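You operate a simulated robot arm through the tools that you are given. There is no shell and no other tool. Be economical: measure what you need, move in short steps, check, and stop when the job is done.

The job below is to be done with a simulated two-armed robot. You get a single attempt, and the scene is never put back.

TASK
Wipe up the spill on the work top surface with the pink towel and put it back.

Only the result counts: the job must be done as asked and must still hold three seconds after the hand-in. Knocking over, shifting, dropping, spilling or breaking anything else fails it. Flat cloth is picked up by pressing the open fingertips on it (5 to 10 N) and closing them slowly along it; thin cloth reads only 2 to 8 mm in the jaws.

THE ROBOT
Two 7-joint arms with two-finger parallel grippers on one trunk, on a base that drives. Base frame: it is fixed to the floor where the robot stands at the start and does not move with it; the origin is under the middle of the robot, x ahead of it, y to its left, z up. Units: mm, rad, N and s.
The left shoulder is at the start at [70, 163, 1220], the right one opposite. Payload 3.43 kg a hand.
The tool frame of a hand sits at the grasp point between the pads (the TCP): z along the fingers, y along the line on which they close. The tips reach 34 mm beyond it. Largest opening 128 mm; finger width 24, thickness 12; the body of the gripper, 48 by 130 mm, starts 96 mm behind the TCP.
Orientation is that of the tool frame in the base frame, as a unit quaternion [x, y, z, w]. With the fingers straight down and closing along the base's y, the tool's x points along the base's -x, its y along +y and its z along -z.

THE INTERFACE
- The arms move only by the tool apply_moves. It takes "left_motion", "right_motion" or both (then of equal length, played together; a hand with none holds still); each is a list of rows, each an object of numbers (a shift or turn left out is 0, a gripper value left out holds the last): "rx", "ry", "rz": the turn, a rotation vector about the tool's x, y, z in units of 4 degrees (1.0 is 4 degrees); "x", "y", "z": the shift along the tool's x, y, z in units of 25 mm (1.0 is 25 mm); "gripper": the opening in per cent of the stroke, from 0 (shut) to 100 (fully open). In form: [{"rx": .., "ry": .., "rz": .., "x": .., "y": .., "z": .., "gripper": ..}, ...]. A call has 1 to 12 rows; each row shifts and turns the commanded pose from where the row before left it, along the tool's axes as they then stand. A call with a number of a shift or a turn outside -1 to 1 is refused whole. Each row takes 0.2 s and may step no farther than 50 mm and 0.15 rad from the row before; otherwise, or with a gripper value out of range, the whole call is refused. A pose out of reach is approached as far as the arm can. The call stops where the force on the tool passes 40 N (or 10 N more than at its start, if that is more) or the arm is blocked; 0.2 s more then pass. Each finger travels about 153 mm/s and halts on what it meets, pressing with about 22 N; the grip force reading is that of the motor and also rises with nothing between the fingers. The clock runs only during rows and for 0.2 s after the last one: add rows that do not move to give the fingers time. The reply holds the time, the measured pose of the TCP, the force on the tool along the base axes, the opening and the grip force, in the units named above and with some noise, with the torque about the TCP (base axes, N m) and any sound that the robot's microphone picked up, and new pictures: "views" is both (left out), scene, wrist or none (wrist: the cameras of the hands that moved).
- Cameras (640 x 400 px; columns grow to the right, rows downward): "scene" is now at [114.3, 46.8, 1433.8]; the picture's right is [0.59, -0.81, 0.00], its down [-0.58, -0.42, -0.70] and it looks along [0.56, 0.41, -0.72] (base axes); focal length 261 px, centre (320, 200). "left" rides on the left gripper at [76, 11, -160] in its tool frame; the picture's right is [-0.15, 0.99, 0.00], its down [-0.88, -0.13, -0.46] and it looks along [-0.45, -0.07, 0.89] (tool axes); focal length 234 px, centre (320, 200). "right" rides on the right gripper at [76, -11, -160] in its tool frame; the picture's right is [0.15, 0.99, 0.00], its down [-0.88, 0.13, -0.46] and it looks along [-0.45, 0.07, 0.89] (tool axes); focal length 234 px, centre (320, 200). There is no depth. A picture from a camera that has moved, and an enlarged one, comes with that camera's place and axes in the base frame and with its lens.
- slide_trunk(by): slides the trunk up (or, below 0, down) by that many mm; the arms and the scene camera ride with it, the base frame stays. It gives what a move gives, with no picture.
- roll_base(legs): drives the robot by 1 to 6 legs, each [ahead, left, turn to the left] in mm, mm and rad, along the robot's own axes; the way and the turn of a leg run together, so that a leg with both is an arc; at most 1500 mm and 3.142 rad a leg. The arms and the cameras ride along, it lands a little off, and it stops where it bumps. It gives what a move gives, and a new picture of the scene camera.
- turn_head(pan, tilt): turns the head with the scene camera to pan (to the left, within 1.501 rad either way) and tilt (down, from -0.506 to 1.204), counted from straight ahead of the robot. It gives what a move gives, and a new picture of the scene camera.
- enlarge(camera, box): a new picture of the part [left, top, right, bottom] of that camera's present view, enlarged. The clock stands still meanwhile.
- close_job(): hands the job in; it is judged then, once.

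Go step by step. Nothing tells you exact positions but the pictures and the camera data: compare them with the known pose of the tool, close in by small moves and look again before you grip or let go. The budget is 120 turns and 260 pictures, counting those below and the enlarged ones. Unless the task says otherwise, let go and move clear before handing in, and close with one line.

The tools are called after "Request:" as a command line: name --argument value ..., lists and objects as JSON in quotes. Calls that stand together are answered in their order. apply_moves: Moves the arms, as the interface text tells. Its arguments: {"type":"object","properties":{"left_motion":{"type":"array"},"right_motion":{"type":"array"},"views":{"type":"string","enum":["both","scene","wrist","none"]}},"required":[]} The other tools are called the same way: slide_trunk (by) slides the trunk up or down; roll_base (legs) drives the base; turn_head (pan, tilt) turns the head that bears the scene camera; enlarge (camera, box) takes an enlarged picture of a part of a camera's view; close_job () hands the job in.

At the start:

```text
clock: 0.0
left_position: [356.1, 484.2, 1090.8]
left_orientation: [0.0, 1.0, -0.001, 0.0]
left_ft_force: [-0.1, 0.6, 0.5]
left_ft_torque: [0.03, 0.0, 0.0]
left_width: 127.9
left_grasp_force: 0.1
right_position: [662.4, 69.7, 1062.5]
right_orientation: [0.0, 1.0, -0.001, 0.001]
right_ft_force: [-0.7, -0.5, -0.8]
right_ft_torque: [-0.01, -0.01, 0.0]
right_width: 128.1
right_grasp_force: 0.2
trunk travel left (down, up): [-700.0, 240.0]
robot x, y, heading: [0.1, 2.2, -0.001]
head pan, tilt: [0.63, 0.798]
```

scene: 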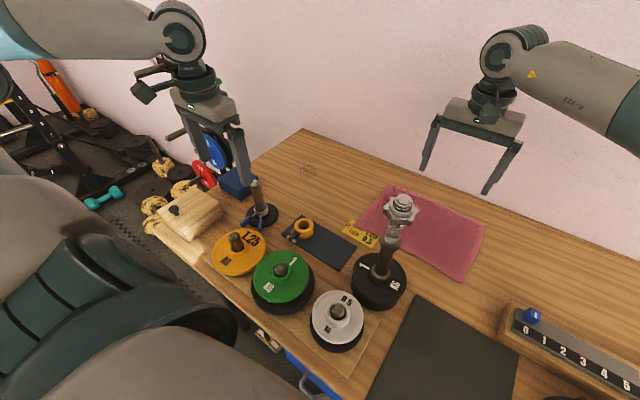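
right: 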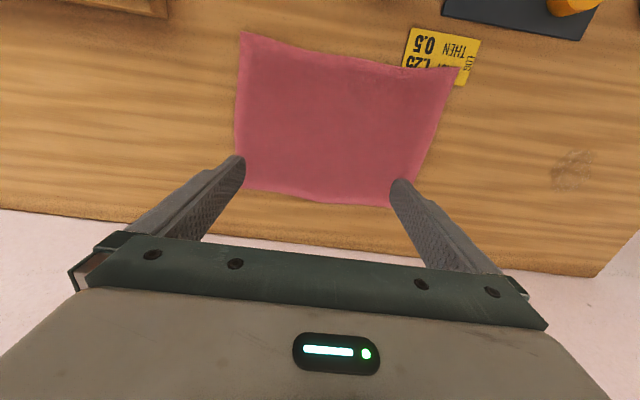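
left: 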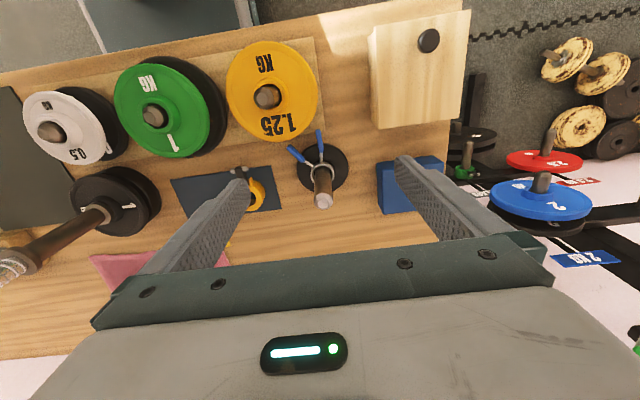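

The towel seems to lie around x 540–797, y −65–255. A faint stain near [680, 545] is probably the spill. I'll look closer before moving.

Request:
enlarge --camera "right" --box '[380, 0, 640, 220]'

Request:
enlarge --camera "scene" --box '[240, 120, 500, 310]'

Request:
turn_head --pan 0.3 --tilt 0.9

```text
1.82 times, centred on (510, 110) of right
camera zoom: at [585.7, 59.4, 1222.3], right [-0.15, 0.99, 0.0], down [0.88, 0.13, 0.46], along [0.45, 0.07, -0.89], focal length 426 px, centre (-26, 364)
```

zoom: 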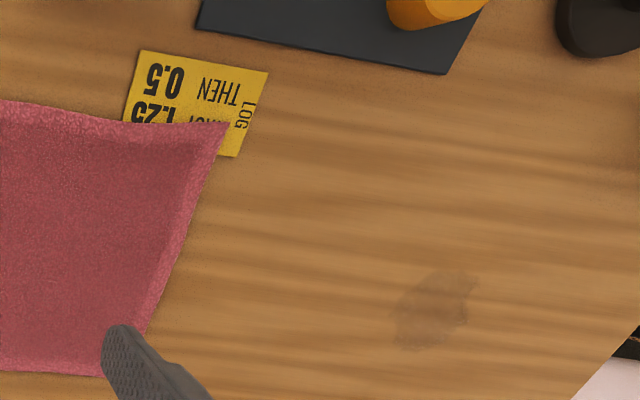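

```text
2.11 times, centred on (370, 215) of scene
camera zoom: at [114.3, 46.8, 1433.8], right [0.59, -0.81, 0.0], down [-0.58, -0.42, -0.7], along [0.56, 0.41, -0.72], focal length 550 px, centre (215, 168)
```

zoom: 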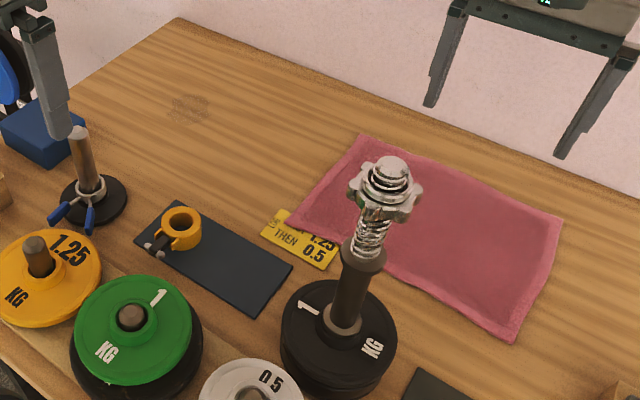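

```text
clock: 0.8
left_position: [357.0, 484.5, 1090.1]
left_orientation: [0.0, 1.0, 0.0, 0.0]
left_ft_force: [0.3, 0.5, -0.4]
left_ft_torque: [0.01, -0.02, 0.01]
left_width: 128.3
left_grasp_force: 0.0
right_position: [661.9, 70.4, 1061.9]
right_orientation: [0.001, 1.0, 0.0, 0.001]
right_ft_force: [0.4, -0.8, -0.4]
right_ft_torque: [0.0, -0.02, 0.01]
right_width: 128.1
right_grasp_force: 0.1
trunk travel left (down, up): [-700.0, 240.0]
robot x, y, heading: [-2.5, -1.0, -0.002]
head pan, tilt: [0.3, 0.901]
camera scene: at [121.2, 21.6, 1425.7], right [0.3, -0.95, 0.0], down [-0.75, -0.23, -0.62], along [0.59, 0.18, -0.78], focal length 261 px, centre (320, 200)
```

scene: 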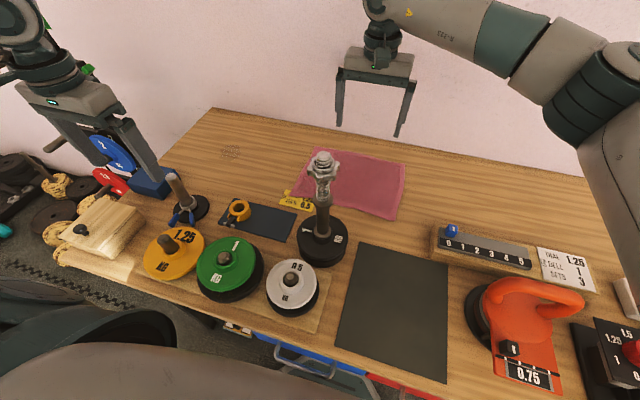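

The stain is the spill, at about [690, 545]. The towel's near-left corner overlaps a yellow card, and a tall post stands near [445, 116]. I plan to pinch the towel with both hands near its left and right edges, lift it, roll the base left and wipe. First I'll position both hands up high.

Request:
apply_moves --left_motion '[{"x": -1}, {"x": -1}, {"x": -1}, {"x": -1}, {"x": -1}, {"x": -1}, {"x": -1}, {"x": -1}, {"x": -1}, {"x": -1}, {"x": -1}, {"x": -1}]' --right_motion '[{"y": -0.95}, {"y": -0.95}, {"y": -0.95}, {"y": -0.95}, {}, {}, {}, {}, {}, {}, {}, {}]' --views "wrist"

```text
clock: 3.4
left_position: [657.0, 483.1, 1091.7]
left_orientation: [0.001, 1.0, 0.0, -0.001]
left_ft_force: [-0.4, -0.5, -0.4]
left_ft_torque: [0.02, 0.02, -0.01]
left_width: 127.8
left_grasp_force: 0.0
right_position: [661.6, -25.6, 1060.4]
right_orientation: [-0.001, 1.0, 0.0, 0.0]
right_ft_force: [-0.1, -0.8, 0.1]
right_ft_torque: [0.01, 0.05, 0.02]
right_width: 128.1
right_grasp_force: 0.1
trunk travel left (down, up): [-700.0, 240.0]
robot x, y, heading: [2.4, 0.7, 0.002]
head pan, tilt: [0.3, 0.901]
camera right: at [586.5, -36.3, 1221.1], right [-0.15, 0.99, 0.0], down [0.88, 0.13, 0.45], along [0.45, 0.07, -0.89], focal length 234 px, centre (320, 200)
camera left: at [582.9, 494.3, 1250.3], right [0.15, 0.99, 0.0], down [0.88, -0.13, 0.45], along [0.45, -0.07, -0.89], focal length 234 px, centre (320, 200)
```

right: 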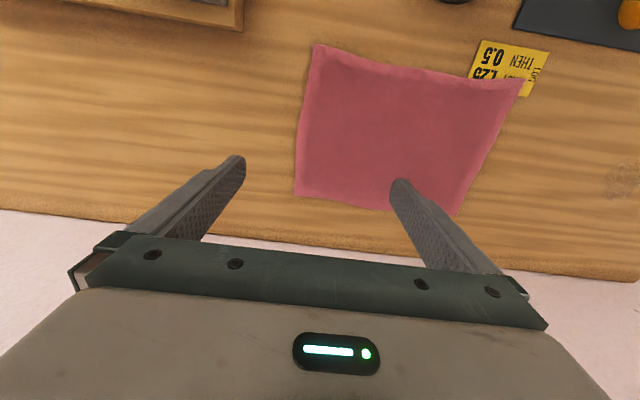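
left: 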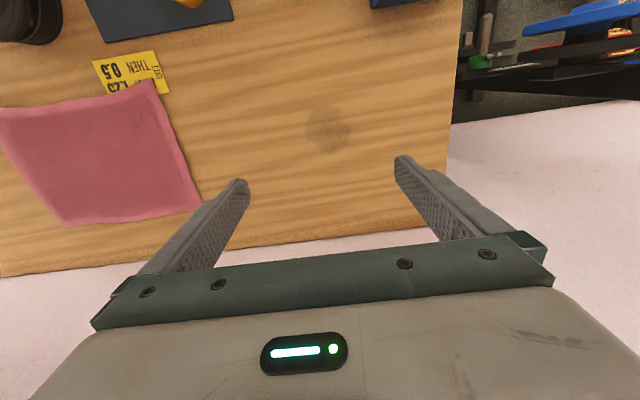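

The two wrist cameras and the scene camera agree only if the surface is at z ≈ 860, not 803. That puts the spill at about [653, 489] and the towel at x 545–762, y −48–243. Next I move the left hand above the towel's left part.

Request:
apply_moves --left_motion '[{"y": -0.93}, {"y": -0.93}, {"y": -0.93}, {"y": -0.93}, {"y": -0.93}, {"y": -0.93}, {"y": -0.93}, {"y": -0.93}, {"y": -0.93}, {"y": -0.93}, {"y": -0.93}, {"y": -0.93}]' --right_motion '[{"y": 0.4, "gripper": 35}, {}, {}, {}, {}, {}, {}, {}, {}, {}, {}, {"x": 0.2}]' --views "both"

```text
clock: 6.0
left_position: [654.8, 209.5, 1091.2]
left_orientation: [0.0, 1.0, -0.001, 0.001]
left_ft_force: [0.3, 0.7, -0.6]
left_ft_torque: [-0.01, 0.0, 0.02]
left_width: 128.0
left_grasp_force: 0.0
left hand out of reach, approached as far as the arm can: row 12
right_position: [656.6, -15.4, 1061.9]
right_orientation: [0.001, 1.0, 0.0, 0.0]
right_ft_force: [0.6, 0.2, -0.7]
right_ft_torque: [0.0, -0.01, 0.0]
right_width: 44.7
right_grasp_force: 0.0
trunk travel left (down, up): [-700.0, 240.0]
robot x, y, heading: [-0.8, 1.4, 0.0]
head pan, tilt: [0.3, 0.901]
camera scene: at [121.7, 21.2, 1425.7], right [0.3, -0.96, 0.0], down [-0.75, -0.23, -0.62], along [0.59, 0.18, -0.78], focal length 261 px, centre (320, 200)
camera right: at [580.7, -26.2, 1221.9], right [-0.15, 0.99, 0.0], down [0.88, 0.13, 0.46], along [0.45, 0.07, -0.89], focal length 234 px, centre (320, 200)
camera left: at [580.0, 219.6, 1251.0], right [0.15, 0.99, 0.0], down [0.88, -0.13, 0.46], along [0.45, -0.07, -0.89], focal length 234 px, centre (320, 200)
```

scene: 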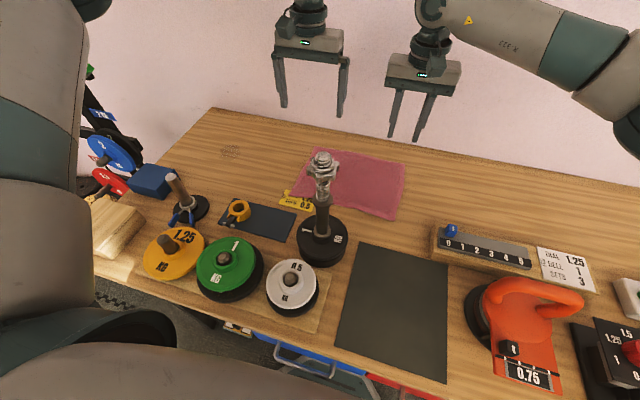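
right: 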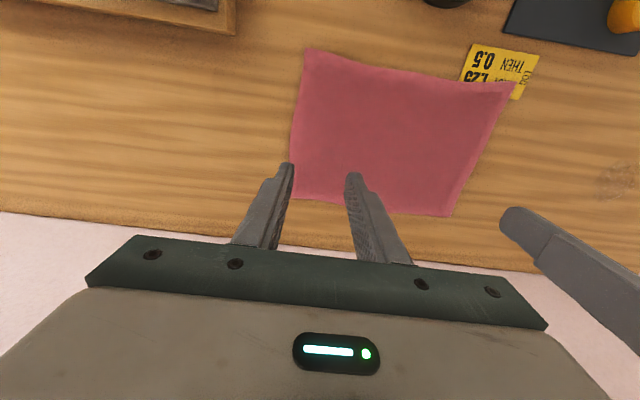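
left: 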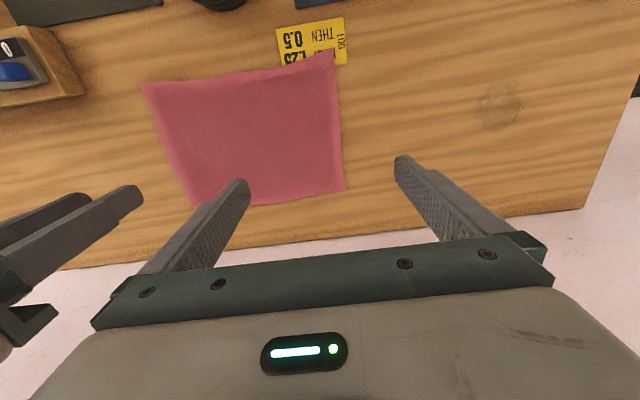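

Both hands are lined up, with the left edge of the towel at about y 240 and the right edge at about y −48. I'll narrow the left gripper and descend partway.

Request:
apply_moves --left_motion '[{"gripper": 35, "z": 0.8}, {"z": 0.8}, {"z": 0.8}, {"z": 0.8}, {"z": 0.8}, {"z": 0.8}, {"z": 0.8}, {"z": 0.8}]' --right_motion '[{"z": 0.66}, {"z": 0.66}, {"z": 0.66}, {"z": 0.66}, {"z": 0.66}, {"z": 0.66}, {"z": 0.66}, {"z": 0.66}]' --views "both"

```text
clock: 7.8
left_position: [624.3, 240.7, 947.9]
left_orientation: [0.0, 1.0, -0.001, 0.001]
left_ft_force: [0.3, -0.6, -0.5]
left_ft_torque: [-0.01, 0.0, 0.0]
left_width: 44.7
left_grasp_force: 0.1
left hand out of reach, approached as far as the arm can: row 2, 3, 4, 5, 6, 7, 8
right_position: [656.6, -14.2, 929.6]
right_orientation: [0.0, 1.0, 0.0, -0.001]
right_ft_force: [0.0, -0.2, 0.8]
right_ft_torque: [-0.01, 0.0, 0.01]
right_width: 45.0
right_grasp_force: 0.0
trunk travel left (down, up): [-700.0, 240.0]
robot x, y, heading: [-0.3, -1.1, 0.003]
head pan, tilt: [0.3, 0.901]
camera scene: at [121.7, 21.6, 1425.7], right [0.3, -0.96, 0.0], down [-0.75, -0.23, -0.62], along [0.59, 0.18, -0.78], focal length 261 px, centre (320, 200)
camera right: at [580.7, -25.6, 1090.0], right [-0.15, 0.99, 0.0], down [0.88, 0.13, 0.45], along [0.45, 0.07, -0.89], focal length 234 px, centre (320, 200)
camera left: at [549.2, 251.5, 1107.5], right [0.15, 0.99, 0.0], down [0.88, -0.13, 0.46], along [0.45, -0.07, -0.89], focal length 234 px, centre (320, 200)
```

scene: 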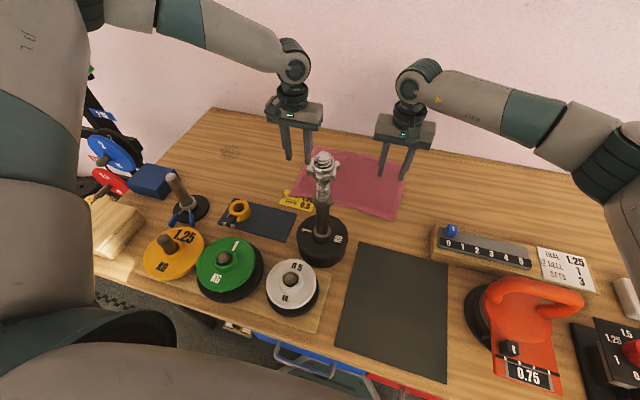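
right: 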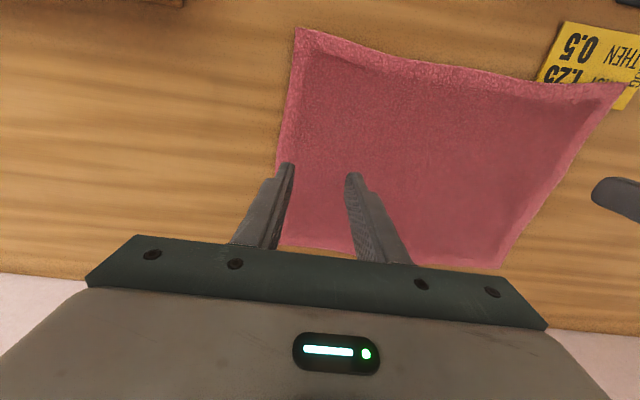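
left: 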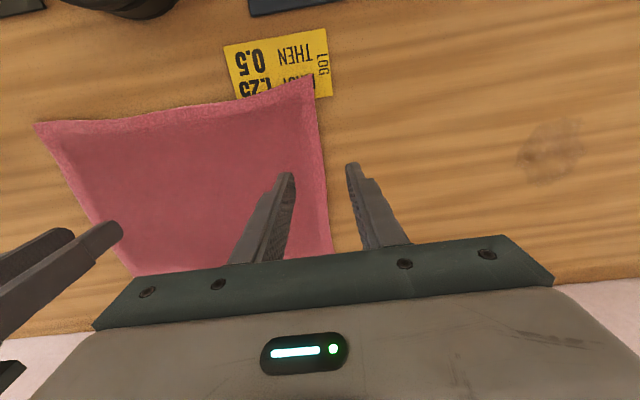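

The left arm hits a limit reaching inward in this posture, so I'll lift both hands and shift the base right by about 90 mm to give it room.

Request:
apply_moves --left_motion '[{"z": -1}, {"z": -1}, {"z": -1}]' --right_motion '[{"z": -1}, {"z": -1}, {"z": -1}]' --views "none"

Request:
roll_base --legs '[[0, -90, 0]]'

```text
clock: 8.6
left_position: [622.4, 240.6, 1024.8]
left_orientation: [-0.001, 1.0, 0.0, 0.001]
left_ft_force: [0.7, 0.5, -0.3]
left_ft_torque: [-0.01, -0.03, 0.02]
left_width: 44.6
left_grasp_force: 0.0
right_position: [655.8, -16.1, 1005.1]
right_orientation: [-0.001, 1.0, -0.001, 0.001]
right_ft_force: [-0.1, 0.2, 0.5]
right_ft_torque: [0.02, 0.0, 0.01]
right_width: 44.8
right_grasp_force: 0.1
trunk travel left (down, up): [-700.0, 240.0]
robot x, y, heading: [-2.0, 0.4, 0.003]
head pan, tilt: [0.3, 0.901]
```

```text
clock: 9.7
left_position: [623.5, 150.9, 1022.9]
left_orientation: [0.0, 1.0, 0.0, 0.0]
left_ft_force: [0.2, 0.1, 1.4]
left_ft_torque: [0.03, -0.02, 0.0]
left_width: 44.7
left_grasp_force: 0.1
right_position: [655.8, -104.9, 1004.9]
right_orientation: [0.0, 1.0, 0.0, -0.001]
right_ft_force: [-0.8, -0.3, -0.3]
right_ft_torque: [0.01, -0.02, 0.0]
right_width: 44.9
right_grasp_force: 0.0
trunk travel left (down, up): [-700.0, 240.0]
robot x, y, heading: [1.6, -94.0, 0.003]
head pan, tilt: [0.3, 0.901]
camera scene: at [121.2, -67.7, 1425.7], right [0.3, -0.96, 0.0], down [-0.75, -0.23, -0.62], along [0.59, 0.18, -0.78], focal length 261 px, centre (320, 200)
```

scene: 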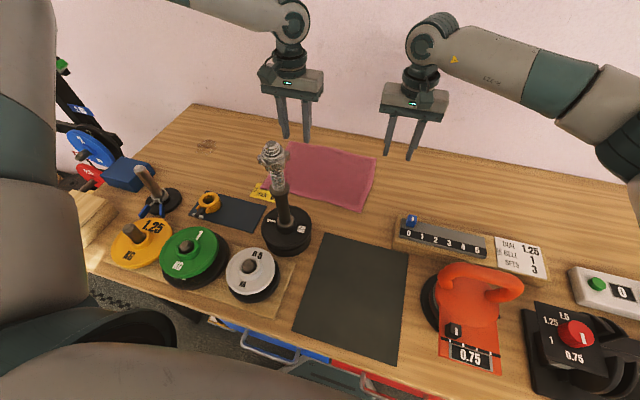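

The base moved as asked. Next I bring both hands back over the towel and down to z ≈ 930.

Request:
apply_moves --left_motion '[{"x": -0.32, "y": 0.6}, {"x": -0.32, "y": 0.6}, {"x": -0.32, "y": 0.6}, {"x": -0.32, "y": 0.6}, {"z": 0.93}, {"z": 0.93}, {"z": 0.93}, {"z": 0.93}]' --right_motion '[{"y": 0.9}, {"y": 0.9}, {"y": 0.9}, {"y": 0.9}, {"z": 0.75}, {"z": 0.75}, {"z": 0.75}, {"z": 0.75}]' --views "wrist"

```text
clock: 11.5
left_position: [656.6, 211.9, 930.2]
left_orientation: [0.0, 1.0, -0.001, -0.001]
left_ft_force: [-0.2, 0.6, -0.5]
left_ft_torque: [0.01, 0.05, 0.0]
left_width: 44.9
left_grasp_force: 0.1
right_position: [657.4, -15.4, 929.3]
right_orientation: [0.0, 1.0, -0.001, -0.001]
right_ft_force: [1.8, 0.2, -0.3]
right_ft_torque: [-0.03, 0.01, 0.0]
right_width: 45.0
right_grasp_force: 0.1
trunk travel left (down, up): [-700.0, 240.0]
robot x, y, heading: [0.3, -88.6, 0.003]
head pan, tilt: [0.3, 0.901]
camera right: at [581.1, -25.6, 1089.0], right [-0.15, 0.99, 0.0], down [0.88, 0.13, 0.45], along [0.45, 0.07, -0.89], focal length 234 px, centre (320, 200)
camera left: at [581.6, 222.3, 1089.5], right [0.15, 0.99, 0.0], down [0.88, -0.13, 0.45], along [0.45, -0.07, -0.89], focal length 234 px, centre (320, 200)
```

right: 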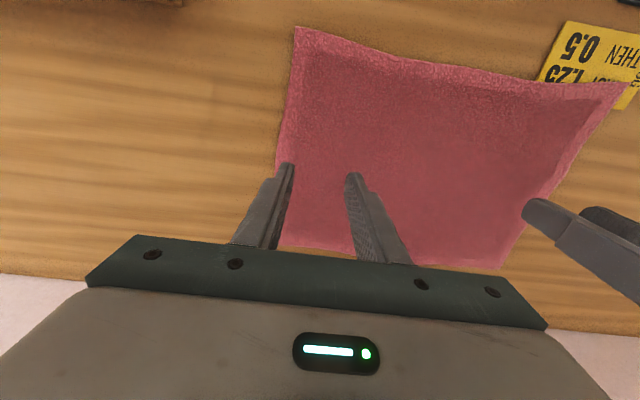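
left: 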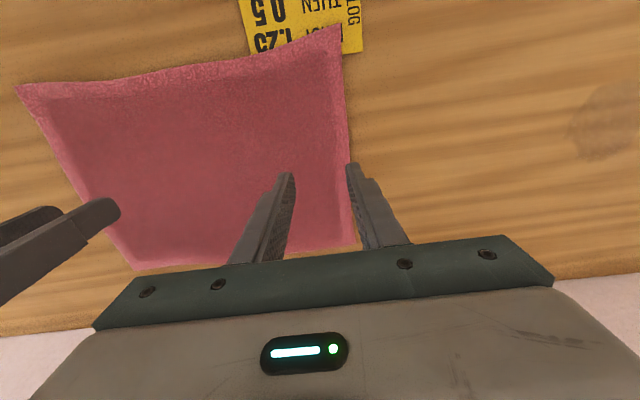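

The outer fingertips sit right at the towel's edges, so I'll shift both hands inward by 14 mm and continue down gently.

Request:
apply_moves --left_motion '[{"y": -0.55}, {"z": 0.4}, {"z": 0.4}, {"z": 0.3}]' --right_motion '[{"y": 0.55}, {"z": 0.4}, {"z": 0.4}, {"z": 0.3}]' --views "wrist"

```text
clock: 12.5
left_position: [643.3, 206.4, 912.1]
left_orientation: [0.001, 1.0, 0.0, 0.001]
left_ft_force: [0.2, 0.0, 0.4]
left_ft_torque: [-0.01, -0.04, 0.03]
left_width: 44.8
left_grasp_force: 0.1
left hand out of reach, approached as far as the arm can: row 2, 3, 4
right_position: [656.0, -1.7, 901.2]
right_orientation: [0.0, 1.0, -0.001, 0.0]
right_ft_force: [-0.3, -0.3, 0.2]
right_ft_torque: [-0.01, 0.01, 0.02]
right_width: 44.9
right_grasp_force: 0.0
trunk travel left (down, up): [-700.0, 240.0]
robot x, y, heading: [1.1, -86.0, -0.002]
head pan, tilt: [0.3, 0.901]
camera right: at [580.5, -11.9, 1061.8], right [-0.15, 0.99, 0.0], down [0.88, 0.13, 0.46], along [0.45, 0.07, -0.89], focal length 234 px, centre (320, 200)
camera left: at [568.1, 217.3, 1072.1], right [0.15, 0.99, 0.0], down [0.88, -0.13, 0.46], along [0.45, -0.07, -0.89], focal length 234 px, centre (320, 200)
```

right: 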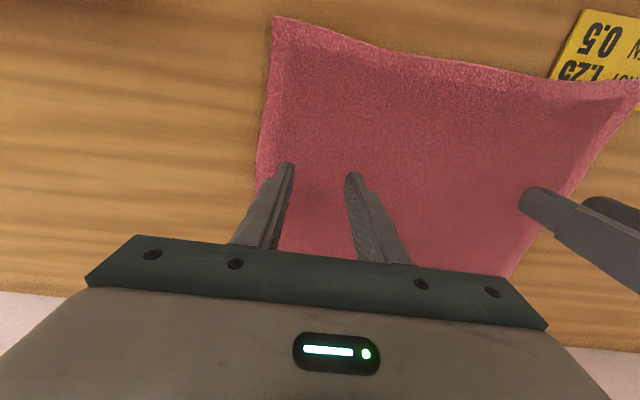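
left: 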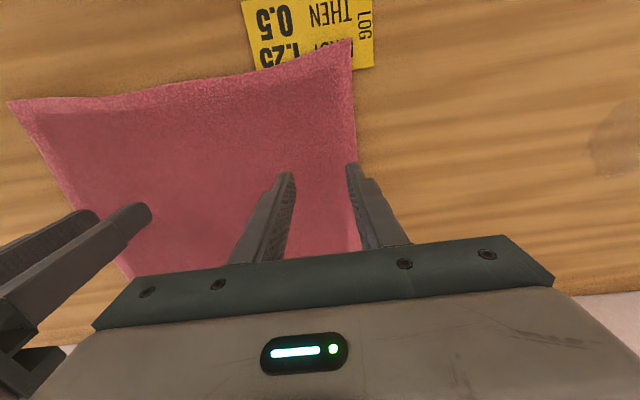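

The left arm is still limited toward the inside. I'll lift both hands and roll the base another 70 mm to the right.

Request:
apply_moves --left_motion '[{"z": -0.9}, {"z": -0.9}]' --right_motion '[{"z": -1}, {"z": -1}]' --views "none"

Request:
roll_base --legs '[[0, -70, 0]]'

Request:
apply_moves --left_motion '[{"x": -0.1, "y": 0.7}, {"x": -0.1, "y": 0.7}, {"x": -0.15, "y": 0.7}, {"x": -0.15, "y": 0.4}, {}]' --right_motion '[{"y": 0.7}, {"y": 0.7}, {"y": 0.7}, {"y": 0.7}, {}]' --views "none"

```text
clock: 13.1
left_position: [642.4, 205.8, 957.9]
left_orientation: [0.0, 1.0, 0.0, 0.0]
left_ft_force: [0.3, -1.3, -0.7]
left_ft_torque: [0.01, 0.01, 0.0]
left_width: 44.9
left_grasp_force: 0.1
right_position: [655.2, -0.8, 952.1]
right_orientation: [0.0, 1.0, 0.0, 0.0]
right_ft_force: [-1.5, -0.2, -0.9]
right_ft_torque: [0.05, -0.03, 0.03]
right_width: 44.9
right_grasp_force: 0.1
trunk travel left (down, up): [-700.0, 240.0]
robot x, y, heading: [-2.2, -89.4, 0.001]
head pan, tilt: [0.3, 0.901]
```

```text
clock: 14.1
left_position: [644.1, 139.5, 958.7]
left_orientation: [0.0, 1.0, -0.001, 0.0]
left_ft_force: [0.1, 0.3, 0.4]
left_ft_torque: [0.03, 0.0, -0.01]
left_width: 45.0
left_grasp_force: 0.1
right_position: [653.2, -68.8, 951.0]
right_orientation: [-0.001, 1.0, -0.001, 0.0]
right_ft_force: [0.3, 0.0, -0.2]
right_ft_torque: [-0.02, 0.01, -0.02]
right_width: 44.7
right_grasp_force: 0.1
trunk travel left (down, up): [-700.0, 240.0]
robot x, y, heading: [-3.0, -158.4, 0.002]
head pan, tilt: [0.3, 0.901]
camera scene: at [121.1, -135.9, 1425.7], right [0.3, -0.95, 0.0], down [-0.75, -0.23, -0.62], along [0.59, 0.18, -0.78], focal length 261 px, centre (320, 200)
```

scene: 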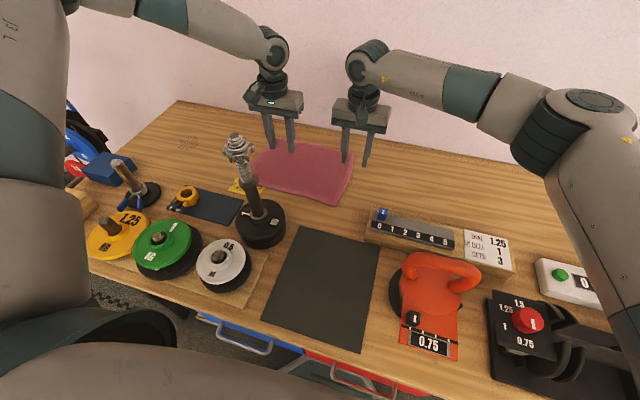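

```text
clock: 15.3
left_position: [655.4, 199.9, 958.4]
left_orientation: [-0.001, 1.0, 0.001, 0.0]
left_ft_force: [1.1, 0.2, -0.5]
left_ft_torque: [0.02, 0.01, 0.02]
left_width: 44.6
left_grasp_force: 0.1
right_position: [654.6, -0.8, 951.9]
right_orientation: [-0.001, 1.0, 0.001, -0.001]
right_ft_force: [-1.1, 0.3, 0.1]
right_ft_torque: [0.05, -0.03, 0.01]
right_width: 44.9
right_grasp_force: 0.1
trunk travel left (down, up): [-700.0, 240.0]
robot x, y, heading: [1.2, -161.0, 0.003]
head pan, tilt: [0.3, 0.901]
```

Both hands are in position with no reach warning. I'll descend to touch the cloth.

Request:
apply_moves --left_motion '[{"z": 0.9}, {"z": 0.9}, {"z": 0.4}, {}]' --right_motion '[{"z": 0.75}, {"z": 0.75}, {"z": 0.4}, {}]' --views "wrist"

```text
clock: 16.3
left_position: [655.6, 200.9, 904.5]
left_orientation: [-0.001, 1.0, 0.0, -0.001]
left_ft_force: [-0.1, 0.3, 0.0]
left_ft_torque: [0.0, -0.01, -0.03]
left_width: 44.9
left_grasp_force: 0.1
right_position: [653.9, 0.2, 904.1]
right_orientation: [-0.001, 1.0, 0.0, 0.0]
right_ft_force: [-0.4, 0.4, -0.2]
right_ft_torque: [-0.01, -0.03, -0.03]
right_width: 45.0
right_grasp_force: 0.1
trunk travel left (down, up): [-700.0, 240.0]
robot x, y, heading: [0.7, -155.8, 0.002]
head pan, tilt: [0.3, 0.901]
camera right: at [578.7, -9.9, 1064.0], right [-0.15, 0.99, 0.0], down [0.88, 0.13, 0.46], along [0.45, 0.07, -0.89], focal length 234 px, centre (320, 200)
camera left: at [580.9, 211.8, 1062.6], right [0.14, 0.99, 0.0], down [0.88, -0.13, 0.46], along [0.45, -0.07, -0.89], focal length 234 px, centre (320, 200)
```

right: 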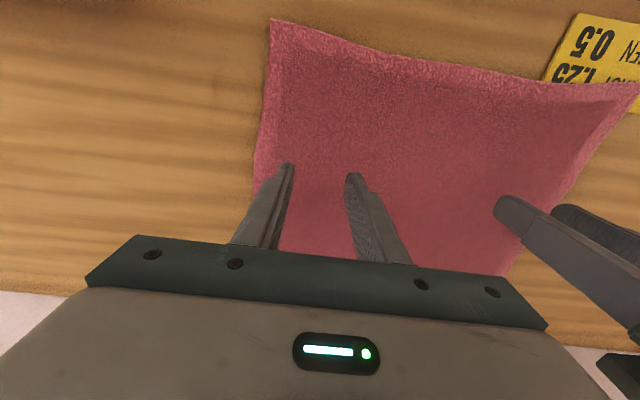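
left: 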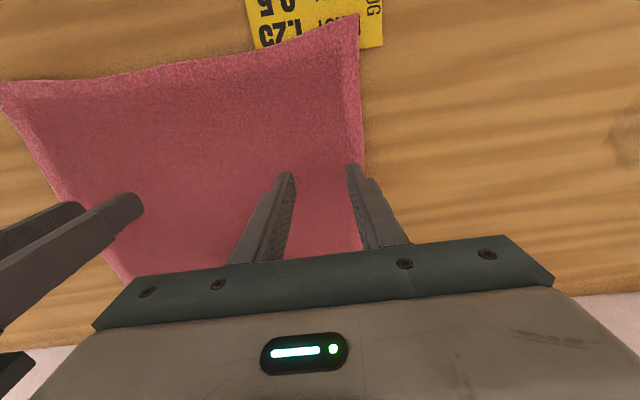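

Still about 10 mm above the cloth. I'll step down finely.

Request:
apply_moves --left_motion '[{"z": 0.2}, {"z": 0.15}, {}]' --right_motion '[{"z": 0.2}, {"z": 0.15}, {}]' --views "none"

```text
clock: 17.1
left_position: [654.3, 201.4, 894.4]
left_orientation: [0.0, 1.0, -0.001, -0.001]
left_ft_force: [0.7, 0.0, -0.2]
left_ft_torque: [-0.01, -0.01, -0.01]
left_width: 44.5
left_grasp_force: 0.0
right_position: [655.0, 1.7, 895.9]
right_orientation: [-0.001, 1.0, 0.0, 0.001]
right_ft_force: [0.6, -0.1, 1.2]
right_ft_torque: [0.03, -0.02, -0.03]
right_width: 44.5
right_grasp_force: 0.1
trunk travel left (down, up): [-700.0, 240.0]
robot x, y, heading: [1.4, -158.4, 0.005]
head pan, tilt: [0.3, 0.901]
```

Request:
apply_moves --left_motion '[{"z": 0.1}, {"z": 0.1}, {}]' --right_motion '[{"z": 0.1}, {"z": 0.1}, {}]' --views "none"

Request:
apply_moves --left_motion '[{"z": 0.1}, {"z": 0.1}, {}]' --right_motion '[{"z": 0.1}, {"z": 0.1}, {}]' --views "wrist"

```text
clock: 17.9
left_position: [655.4, 201.4, 889.6]
left_orientation: [-0.001, 1.0, -0.001, 0.0]
left_ft_force: [0.1, -0.4, 1.0]
left_ft_torque: [0.0, 0.01, 0.0]
left_width: 44.7
left_grasp_force: 0.0
right_position: [653.7, 1.1, 890.3]
right_orientation: [-0.001, 1.0, 0.0, 0.0]
right_ft_force: [-0.8, -0.9, 0.5]
right_ft_torque: [0.0, 0.0, 0.01]
right_width: 44.7
right_grasp_force: 0.1
trunk travel left (down, up): [-700.0, 240.0]
robot x, y, heading: [-2.1, -158.6, 0.002]
head pan, tilt: [0.3, 0.901]
```

```text
clock: 18.7
left_position: [654.1, 201.0, 887.2]
left_orientation: [-0.001, 1.0, 0.0, 0.002]
left_ft_force: [3.1, 0.6, 10.9]
left_ft_torque: [0.03, -0.09, 0.01]
left_width: 44.6
left_grasp_force: 0.0
right_position: [654.2, 0.5, 888.1]
right_orientation: [0.0, 1.0, 0.002, 0.002]
right_ft_force: [2.3, 1.6, 9.9]
right_ft_torque: [0.01, -0.07, 0.03]
right_width: 44.8
right_grasp_force: 0.1
trunk travel left (down, up): [-700.0, 240.0]
robot x, y, heading: [2.2, -163.9, -0.001]
head pan, tilt: [0.3, 0.901]
camera right: at [577.9, -10.4, 1047.2], right [-0.15, 0.99, 0.0], down [0.88, 0.13, 0.46], along [0.45, 0.07, -0.89], focal length 234 px, centre (320, 200)
camera left: at [578.7, 211.4, 1046.3], right [0.14, 0.99, 0.0], down [0.88, -0.13, 0.46], along [0.46, -0.07, -0.89], focal length 234 px, centre (320, 200)
```

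right: 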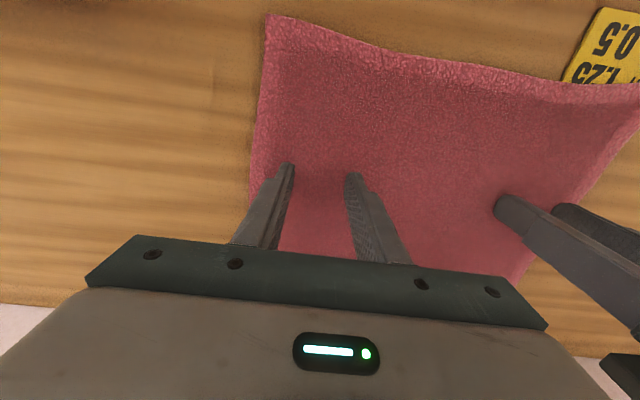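
left: 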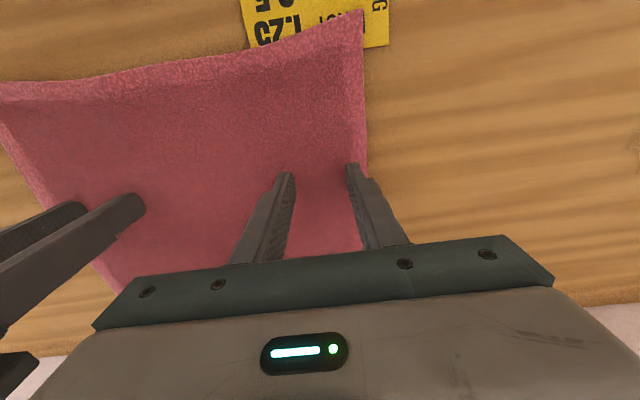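

Contact at about 10 N on each hand, so I'll close both slowly.

Request:
apply_moves --left_motion '[{"gripper": 32}, {"gripper": 29}, {"gripper": 26}, {"gripper": 23}, {"gripper": 20}, {"gripper": 17}, {"gripper": 14}, {"gripper": 11}, {"gripper": 8}, {"gripper": 5}, {"gripper": 2}, {"gripper": 0}]' --right_motion '[{"gripper": 32}, {"gripper": 29}, {"gripper": 26}, {"gripper": 23}, {"gripper": 20}, {"gripper": 17}, {"gripper": 14}, {"gripper": 11}, {"gripper": 8}, {"gripper": 5}, {"gripper": 2}, {"gripper": 0}]' --views "wrist"

```text
clock: 21.3
left_position: [654.1, 199.9, 887.4]
left_orientation: [-0.001, 1.0, 0.0, 0.003]
left_ft_force: [-0.3, -7.6, 10.3]
left_ft_torque: [-0.22, 0.01, 0.03]
left_width: 4.1
left_grasp_force: 22.3
right_position: [652.9, 0.8, 887.4]
right_orientation: [-0.001, 1.0, 0.0, 0.001]
right_ft_force: [-0.5, 7.3, 9.2]
right_ft_torque: [0.24, 0.01, 0.02]
right_width: 3.9
right_grasp_force: 22.1
trunk travel left (down, up): [-700.0, 240.0]
robot x, y, heading: [-2.5, -164.4, 0.006]
head pan, tilt: [0.3, 0.901]
camera right: at [576.7, -10.5, 1047.0], right [-0.15, 0.99, 0.0], down [0.88, 0.13, 0.46], along [0.45, 0.07, -0.89], focal length 234 px, centre (320, 200)
camera left: at [577.5, 210.7, 1046.2], right [0.15, 0.99, 0.0], down [0.88, -0.13, 0.46], along [0.46, -0.07, -0.89], focal length 234 px, centre (320, 200)
```

right: 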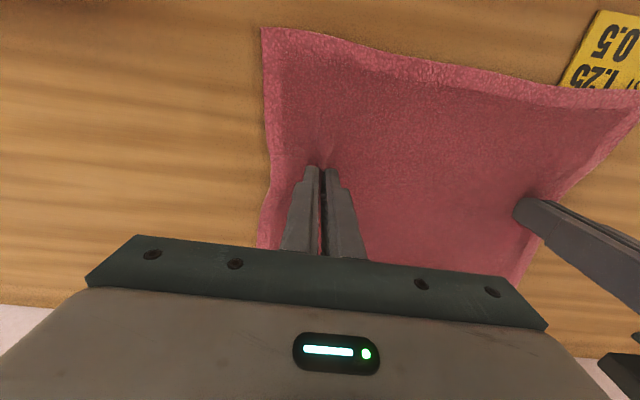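
left: 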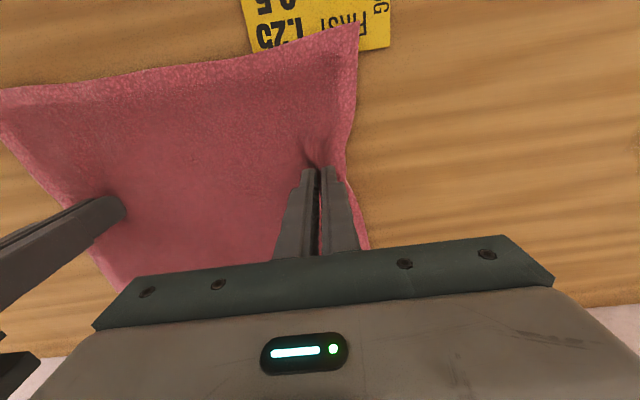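

Both hands hold cloth at about 4 mm. I'll ease the tension slightly and lift 60 mm to check.

Request:
apply_moves --left_motion '[{"y": -0.12}, {"z": -0.6}, {"z": -0.8}, {"z": -1}, {}]' --right_motion '[{"y": 0.12}, {"z": -0.6}, {"z": -0.8}, {"z": -1}, {}]' --views "both"

```text
clock: 22.5
left_position: [655.2, 197.6, 942.4]
left_orientation: [-0.001, 1.0, 0.001, -0.001]
left_ft_force: [-0.8, -1.2, -0.7]
left_ft_torque: [0.0, -0.01, 0.0]
left_width: 3.9
left_grasp_force: 22.1
right_position: [655.3, 3.5, 944.9]
right_orientation: [-0.001, 1.0, 0.0, 0.0]
right_ft_force: [0.9, 0.3, -1.4]
right_ft_torque: [0.05, -0.01, 0.02]
right_width: 3.8
right_grasp_force: 21.6
trunk travel left (down, up): [-700.0, 240.0]
robot x, y, heading: [2.9, -157.3, 0.001]
head pan, tilt: [0.3, 0.901]
camera scene: at [121.9, -136.8, 1425.6], right [0.3, -0.95, 0.0], down [-0.75, -0.23, -0.62], along [0.59, 0.18, -0.78], focal length 261 px, centre (320, 200)
camera right: at [579.6, -6.6, 1105.1], right [-0.15, 0.99, 0.0], down [0.88, 0.13, 0.45], along [0.45, 0.07, -0.89], focal length 234 px, centre (320, 200)
camera left: at [581.3, 208.7, 1102.9], right [0.14, 0.99, 0.0], down [0.88, -0.13, 0.45], along [0.45, -0.07, -0.89], focal length 234 px, centre (320, 200)
```

scene: 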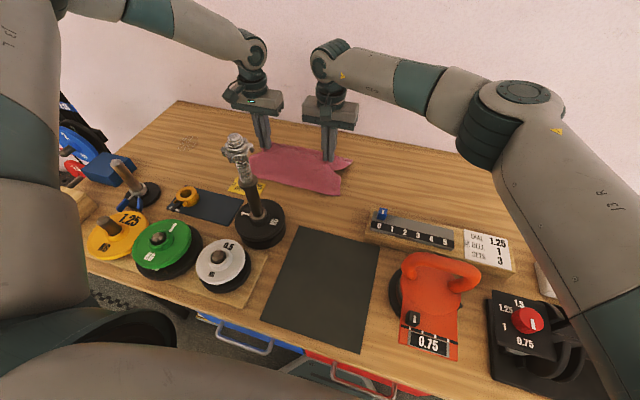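
right: 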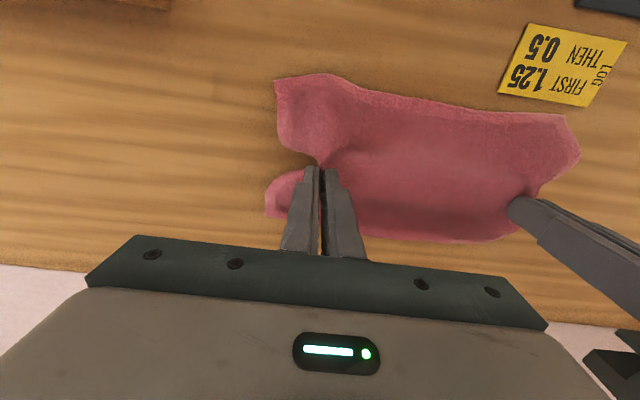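
left: 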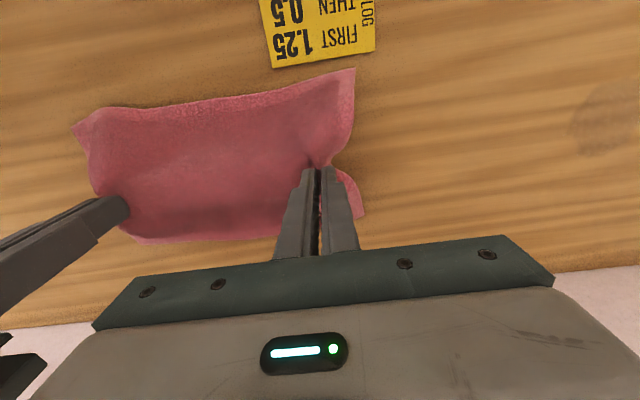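

The towel came up cleanly and the card stayed put. I'll lift higher so the arms clear the tall post, then roll left about 290 mm.

Request:
apply_moves --left_motion '[{"z": -1}, {"z": -1}, {"z": -1}, {"z": -1}, {"z": -0.6}, {}]' --right_motion '[{"z": -1}, {"z": -1}, {"z": -1}, {"z": -1}, {"z": -0.6}, {}]' --views "scene"

```text
clock: 23.9
left_position: [656.6, 198.8, 1060.1]
left_orientation: [-0.001, 1.0, 0.0, -0.001]
left_ft_force: [0.0, -2.0, -0.6]
left_ft_torque: [-0.04, 0.01, -0.01]
left_width: 3.9
left_grasp_force: 22.2
right_position: [655.0, 4.0, 1060.7]
right_orientation: [-0.001, 1.0, 0.0, -0.001]
right_ft_force: [-0.5, 0.9, 0.6]
right_ft_torque: [0.04, 0.04, -0.02]
right_width: 4.1
right_grasp_force: 22.3
trunk travel left (down, up): [-700.0, 240.0]
robot x, y, heading: [1.9, -158.8, 0.001]
head pan, tilt: [0.3, 0.901]
camera scene: at [121.6, -136.9, 1425.7], right [0.3, -0.95, 0.0], down [-0.75, -0.23, -0.62], along [0.59, 0.18, -0.78], focal length 261 px, centre (320, 200)
```

scene: 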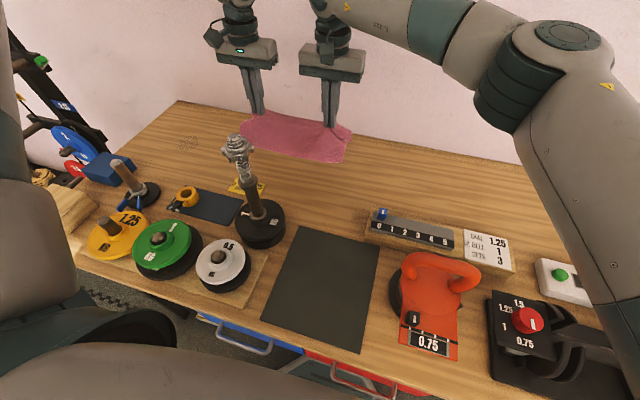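

The towel hangs well clear. Lowering the right arm at the spill would bring its elbow near the post, so I'll raise the trunk 150 mm first and then roll left.

Request:
slide_trunk --by 150

Request:
roll_base --legs '[[0, 150, 0]]'

```text
clock: 25.7
left_position: [655.4, 197.9, 1208.5]
left_orientation: [-0.001, 1.0, 0.0, 0.0]
left_ft_force: [0.4, -1.5, 0.1]
left_ft_torque: [-0.06, 0.01, 0.02]
left_width: 4.1
left_grasp_force: 22.1
right_position: [654.4, 4.3, 1209.5]
right_orientation: [-0.001, 1.0, 0.0, 0.0]
right_ft_force: [-1.0, 0.8, -0.4]
right_ft_torque: [0.03, -0.03, 0.02]
right_width: 3.9
right_grasp_force: 22.1
trunk travel left (down, up): [-850.0, 90.0]
robot x, y, heading: [0.0, -159.4, -0.001]
head pan, tilt: [0.3, 0.901]
```

```text
clock: 27.1
left_position: [656.7, 344.7, 1210.4]
left_orientation: [-0.001, 1.0, 0.001, 0.0]
left_ft_force: [-0.1, -1.7, 0.0]
left_ft_torque: [-0.01, 0.01, 0.03]
left_width: 4.1
left_grasp_force: 22.0
right_position: [655.4, 150.7, 1210.4]
right_orientation: [0.001, 1.0, 0.0, 0.001]
right_ft_force: [1.0, 1.0, -0.1]
right_ft_torque: [0.07, -0.03, -0.02]
right_width: 3.6
right_grasp_force: 22.4
trunk travel left (down, up): [-850.0, 90.0]
robot x, y, heading: [0.7, -10.6, 0.001]
head pan, tilt: [0.3, 0.901]
camera scene: at [121.2, 9.7, 1575.8], right [0.29, -0.96, 0.0], down [-0.75, -0.23, -0.62], along [0.59, 0.18, -0.78], focal length 261 px, centre (320, 200)
```

scene: 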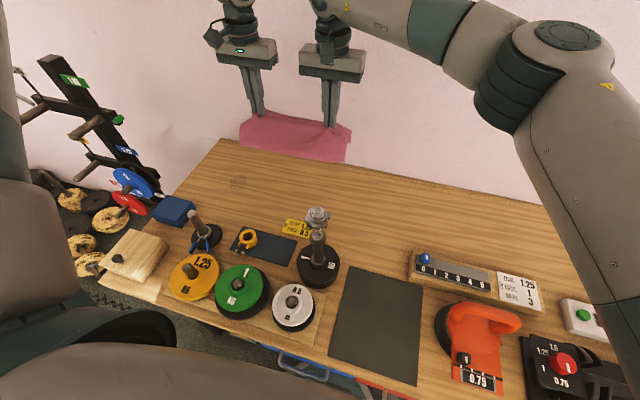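

All clear so far. I'll continue the roll another 140 mm.

Request:
roll_base --legs '[[0, 142, 0]]'

Request:
apply_moves --left_motion '[{"z": 1}, {"z": 1}, {"z": 1}, {"z": 1}, {"z": 1}, {"z": 1}]' --right_motion '[{"z": 1}, {"z": 1}, {"z": 1}, {"z": 1}, {"z": 1}, {"z": 1}]' --views "both"

```text
clock: 28.4
left_position: [657.0, 485.2, 1209.8]
left_orientation: [0.001, 1.0, 0.0, 0.0]
left_ft_force: [-0.1, -2.2, 0.1]
left_ft_torque: [-0.04, 0.01, 0.02]
left_width: 3.9
left_grasp_force: 21.9
right_position: [656.1, 290.0, 1210.8]
right_orientation: [0.002, 1.0, 0.001, -0.001]
right_ft_force: [0.8, 1.3, 0.0]
right_ft_torque: [0.08, 0.01, 0.01]
right_width: 3.8
right_grasp_force: 22.6
trunk travel left (down, up): [-850.0, 90.0]
robot x, y, heading: [-1.8, 130.7, -0.003]
head pan, tilt: [0.3, 0.901]
camera scene: at [121.3, 150.4, 1575.8], right [0.29, -0.96, 0.0], down [-0.75, -0.23, -0.62], along [0.59, 0.18, -0.78], focal length 261 px, centre (320, 200)
```

scene: 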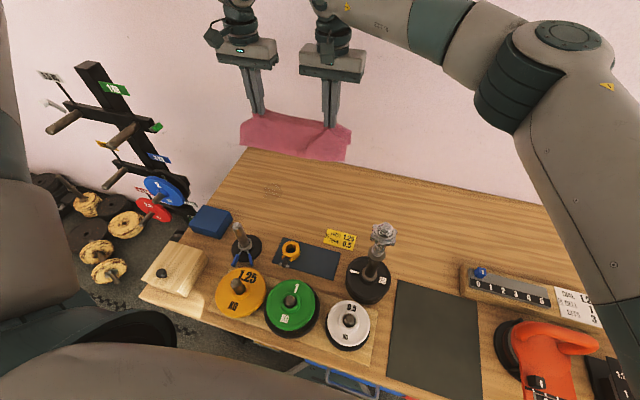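

```text
clock: 29.8
left_position: [658.4, 486.0, 1058.0]
left_orientation: [0.001, 1.0, 0.001, 0.0]
left_ft_force: [0.4, -0.6, 0.5]
left_ft_torque: [-0.02, 0.05, 0.01]
left_width: 4.1
left_grasp_force: 21.7
right_position: [656.5, 293.8, 1059.5]
right_orientation: [0.001, 1.0, 0.0, -0.001]
right_ft_force: [0.3, 1.4, -0.9]
right_ft_torque: [-0.03, 0.0, -0.04]
right_width: 3.8
right_grasp_force: 22.4
trunk travel left (down, up): [-850.0, 90.0]
robot x, y, heading: [-5.6, 131.5, -0.004]
head pan, tilt: [0.3, 0.901]
camera scene: at [122.5, 153.9, 1575.7], right [0.29, -0.96, 0.0], down [-0.75, -0.23, -0.62], along [0.59, 0.18, -0.78], focal length 261 px, centre (320, 200)
camera right: at [580.5, 283.0, 1219.5], right [-0.14, 0.99, 0.0], down [0.88, 0.13, 0.45], along [0.45, 0.07, -0.89], focal length 234 px, centre (320, 200)
camera left: at [583.4, 497.7, 1217.7], right [0.15, 0.99, 0.0], down [0.88, -0.13, 0.46], along [0.45, -0.07, -0.89], focal length 234 px, centre (320, 200)
```

scene: 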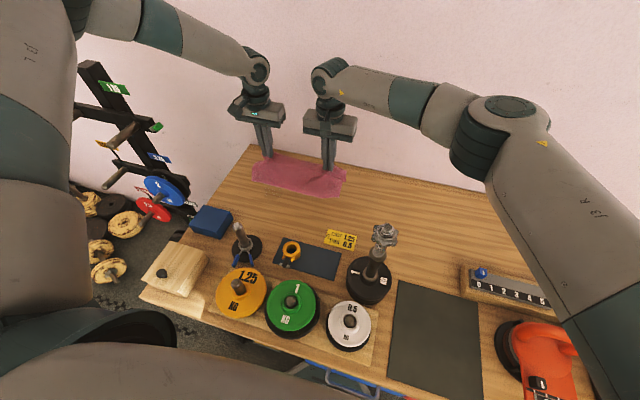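
right: 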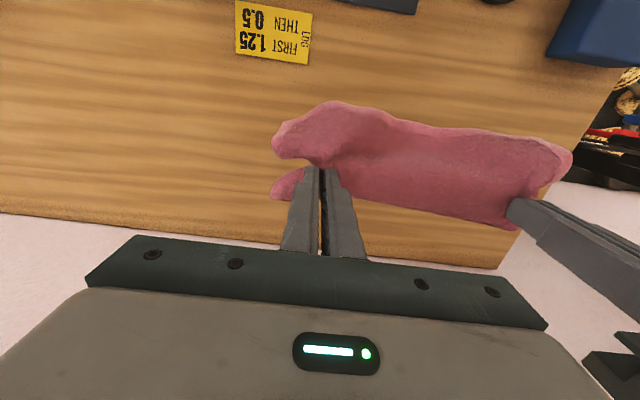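
left: 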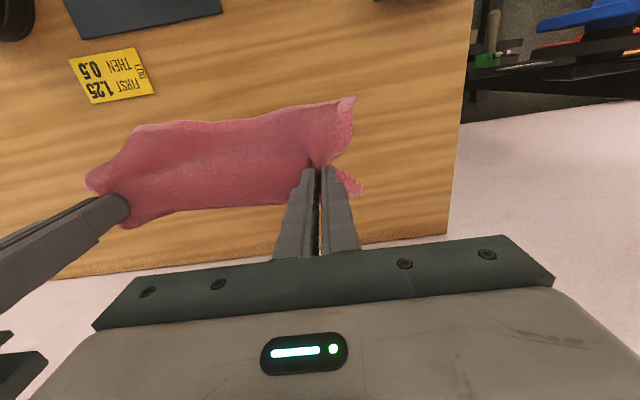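

The left grip is right above the spill and the right arm is clear of the post. I'll descend to just above the surface.

Request:
apply_moves --left_motion '[{"z": 1}, {"z": 1}, {"z": 1}, {"z": 1}, {"z": 1}, {"z": 0.8}, {}]' --right_motion '[{"z": 1}, {"z": 1}, {"z": 1}, {"z": 1}, {"z": 1}, {"z": 0.8}, {}]' --views "both"

```text
clock: 31.4
left_position: [601.9, 511.9, 980.8]
left_orientation: [0.0, 1.0, 0.001, 0.0]
left_ft_force: [0.2, -0.4, -0.5]
left_ft_torque: [0.02, -0.01, 0.02]
left_width: 0.2
left_grasp_force: 22.0
left hand out of reach, approached as far as the arm can: row 2, 3, 4, 5, 6
right_position: [656.3, 289.9, 914.9]
right_orientation: [0.001, 1.0, 0.0, 0.0]
right_ft_force: [-0.3, -0.1, -0.1]
right_ft_torque: [-0.02, -0.01, 0.02]
right_width: 3.7
right_grasp_force: 21.9
trunk travel left (down, up): [-850.0, 90.0]
robot x, y, heading: [-3.2, 134.5, 0.0]
head pan, tilt: [0.3, 0.901]
camera scene: at [121.3, 152.9, 1575.7], right [0.29, -0.96, 0.0], down [-0.75, -0.23, -0.62], along [0.59, 0.18, -0.78], focal length 261 px, centre (320, 200)
camera right: at [579.0, 280.7, 1075.1], right [-0.14, 0.99, 0.0], down [0.88, 0.13, 0.46], along [0.45, 0.06, -0.89], focal length 234 px, centre (320, 200)
camera left: at [526.9, 523.0, 1140.6], right [0.15, 0.99, 0.0], down [0.88, -0.13, 0.46], along [0.45, -0.07, -0.89], focal length 234 px, centre (320, 200)
```

scene: 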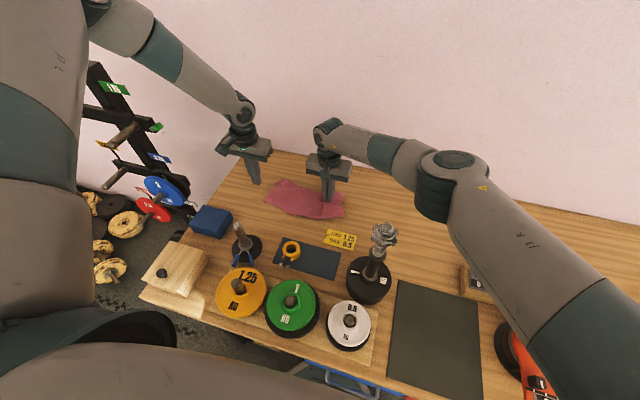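
right: 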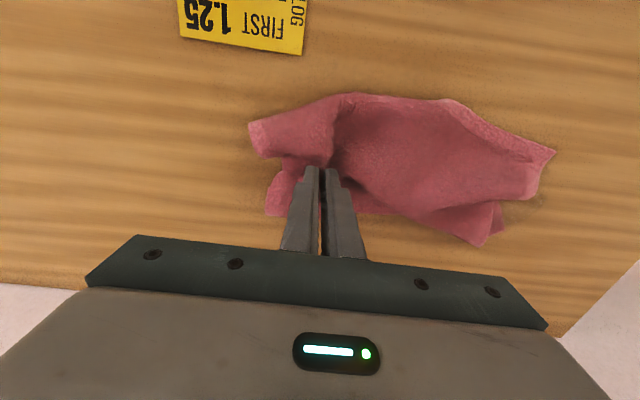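
left: 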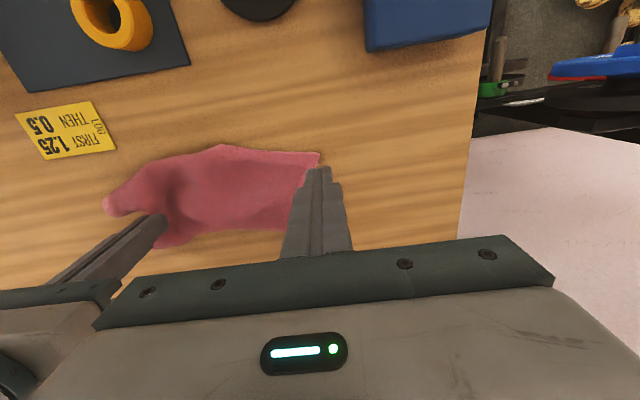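

The left arm hit its limit with the trunk raised and slipped off the cloth. The right hand still holds the towel firmly and has good posture. So I'll wipe with the right hand: lift, then roll left so it is over the spill.

Request:
apply_moves --left_motion '[{"z": -1}, {"z": -1}, {"z": -1}, {"z": -1}, {"z": -1}, {"z": -1}, {"z": -1}, {}]' --right_motion '[{"z": -1}, {"z": -1}, {"z": -1}, {"z": -1}, {"z": -1}, {"z": -1}, {"z": -1}, {"z": -1}]' --views "scene"

```text
clock: 33.2
left_position: [603.0, 512.3, 1156.2]
left_orientation: [0.001, 1.0, 0.0, 0.0]
left_ft_force: [0.2, 0.4, -0.2]
left_ft_torque: [0.0, 0.03, 0.01]
left_width: 0.2
left_grasp_force: 22.3
right_position: [655.8, 291.8, 1115.8]
right_orientation: [0.0, 1.0, -0.001, -0.001]
right_ft_force: [0.1, -0.9, 0.4]
right_ft_torque: [-0.03, -0.05, 0.01]
right_width: 3.6
right_grasp_force: 22.4
trunk travel left (down, up): [-850.0, 90.0]
robot x, y, heading: [2.5, 128.8, 0.001]
head pan, tilt: [0.3, 0.901]
camera scene: at [121.1, 153.3, 1575.7], right [0.29, -0.96, 0.0], down [-0.75, -0.23, -0.62], along [0.59, 0.18, -0.78], focal length 261 px, centre (320, 200)
```

scene: 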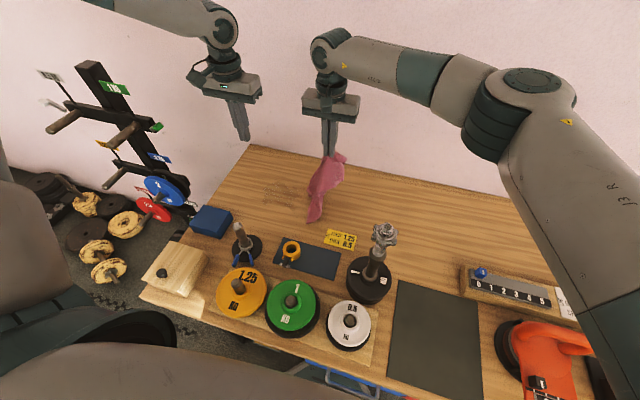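

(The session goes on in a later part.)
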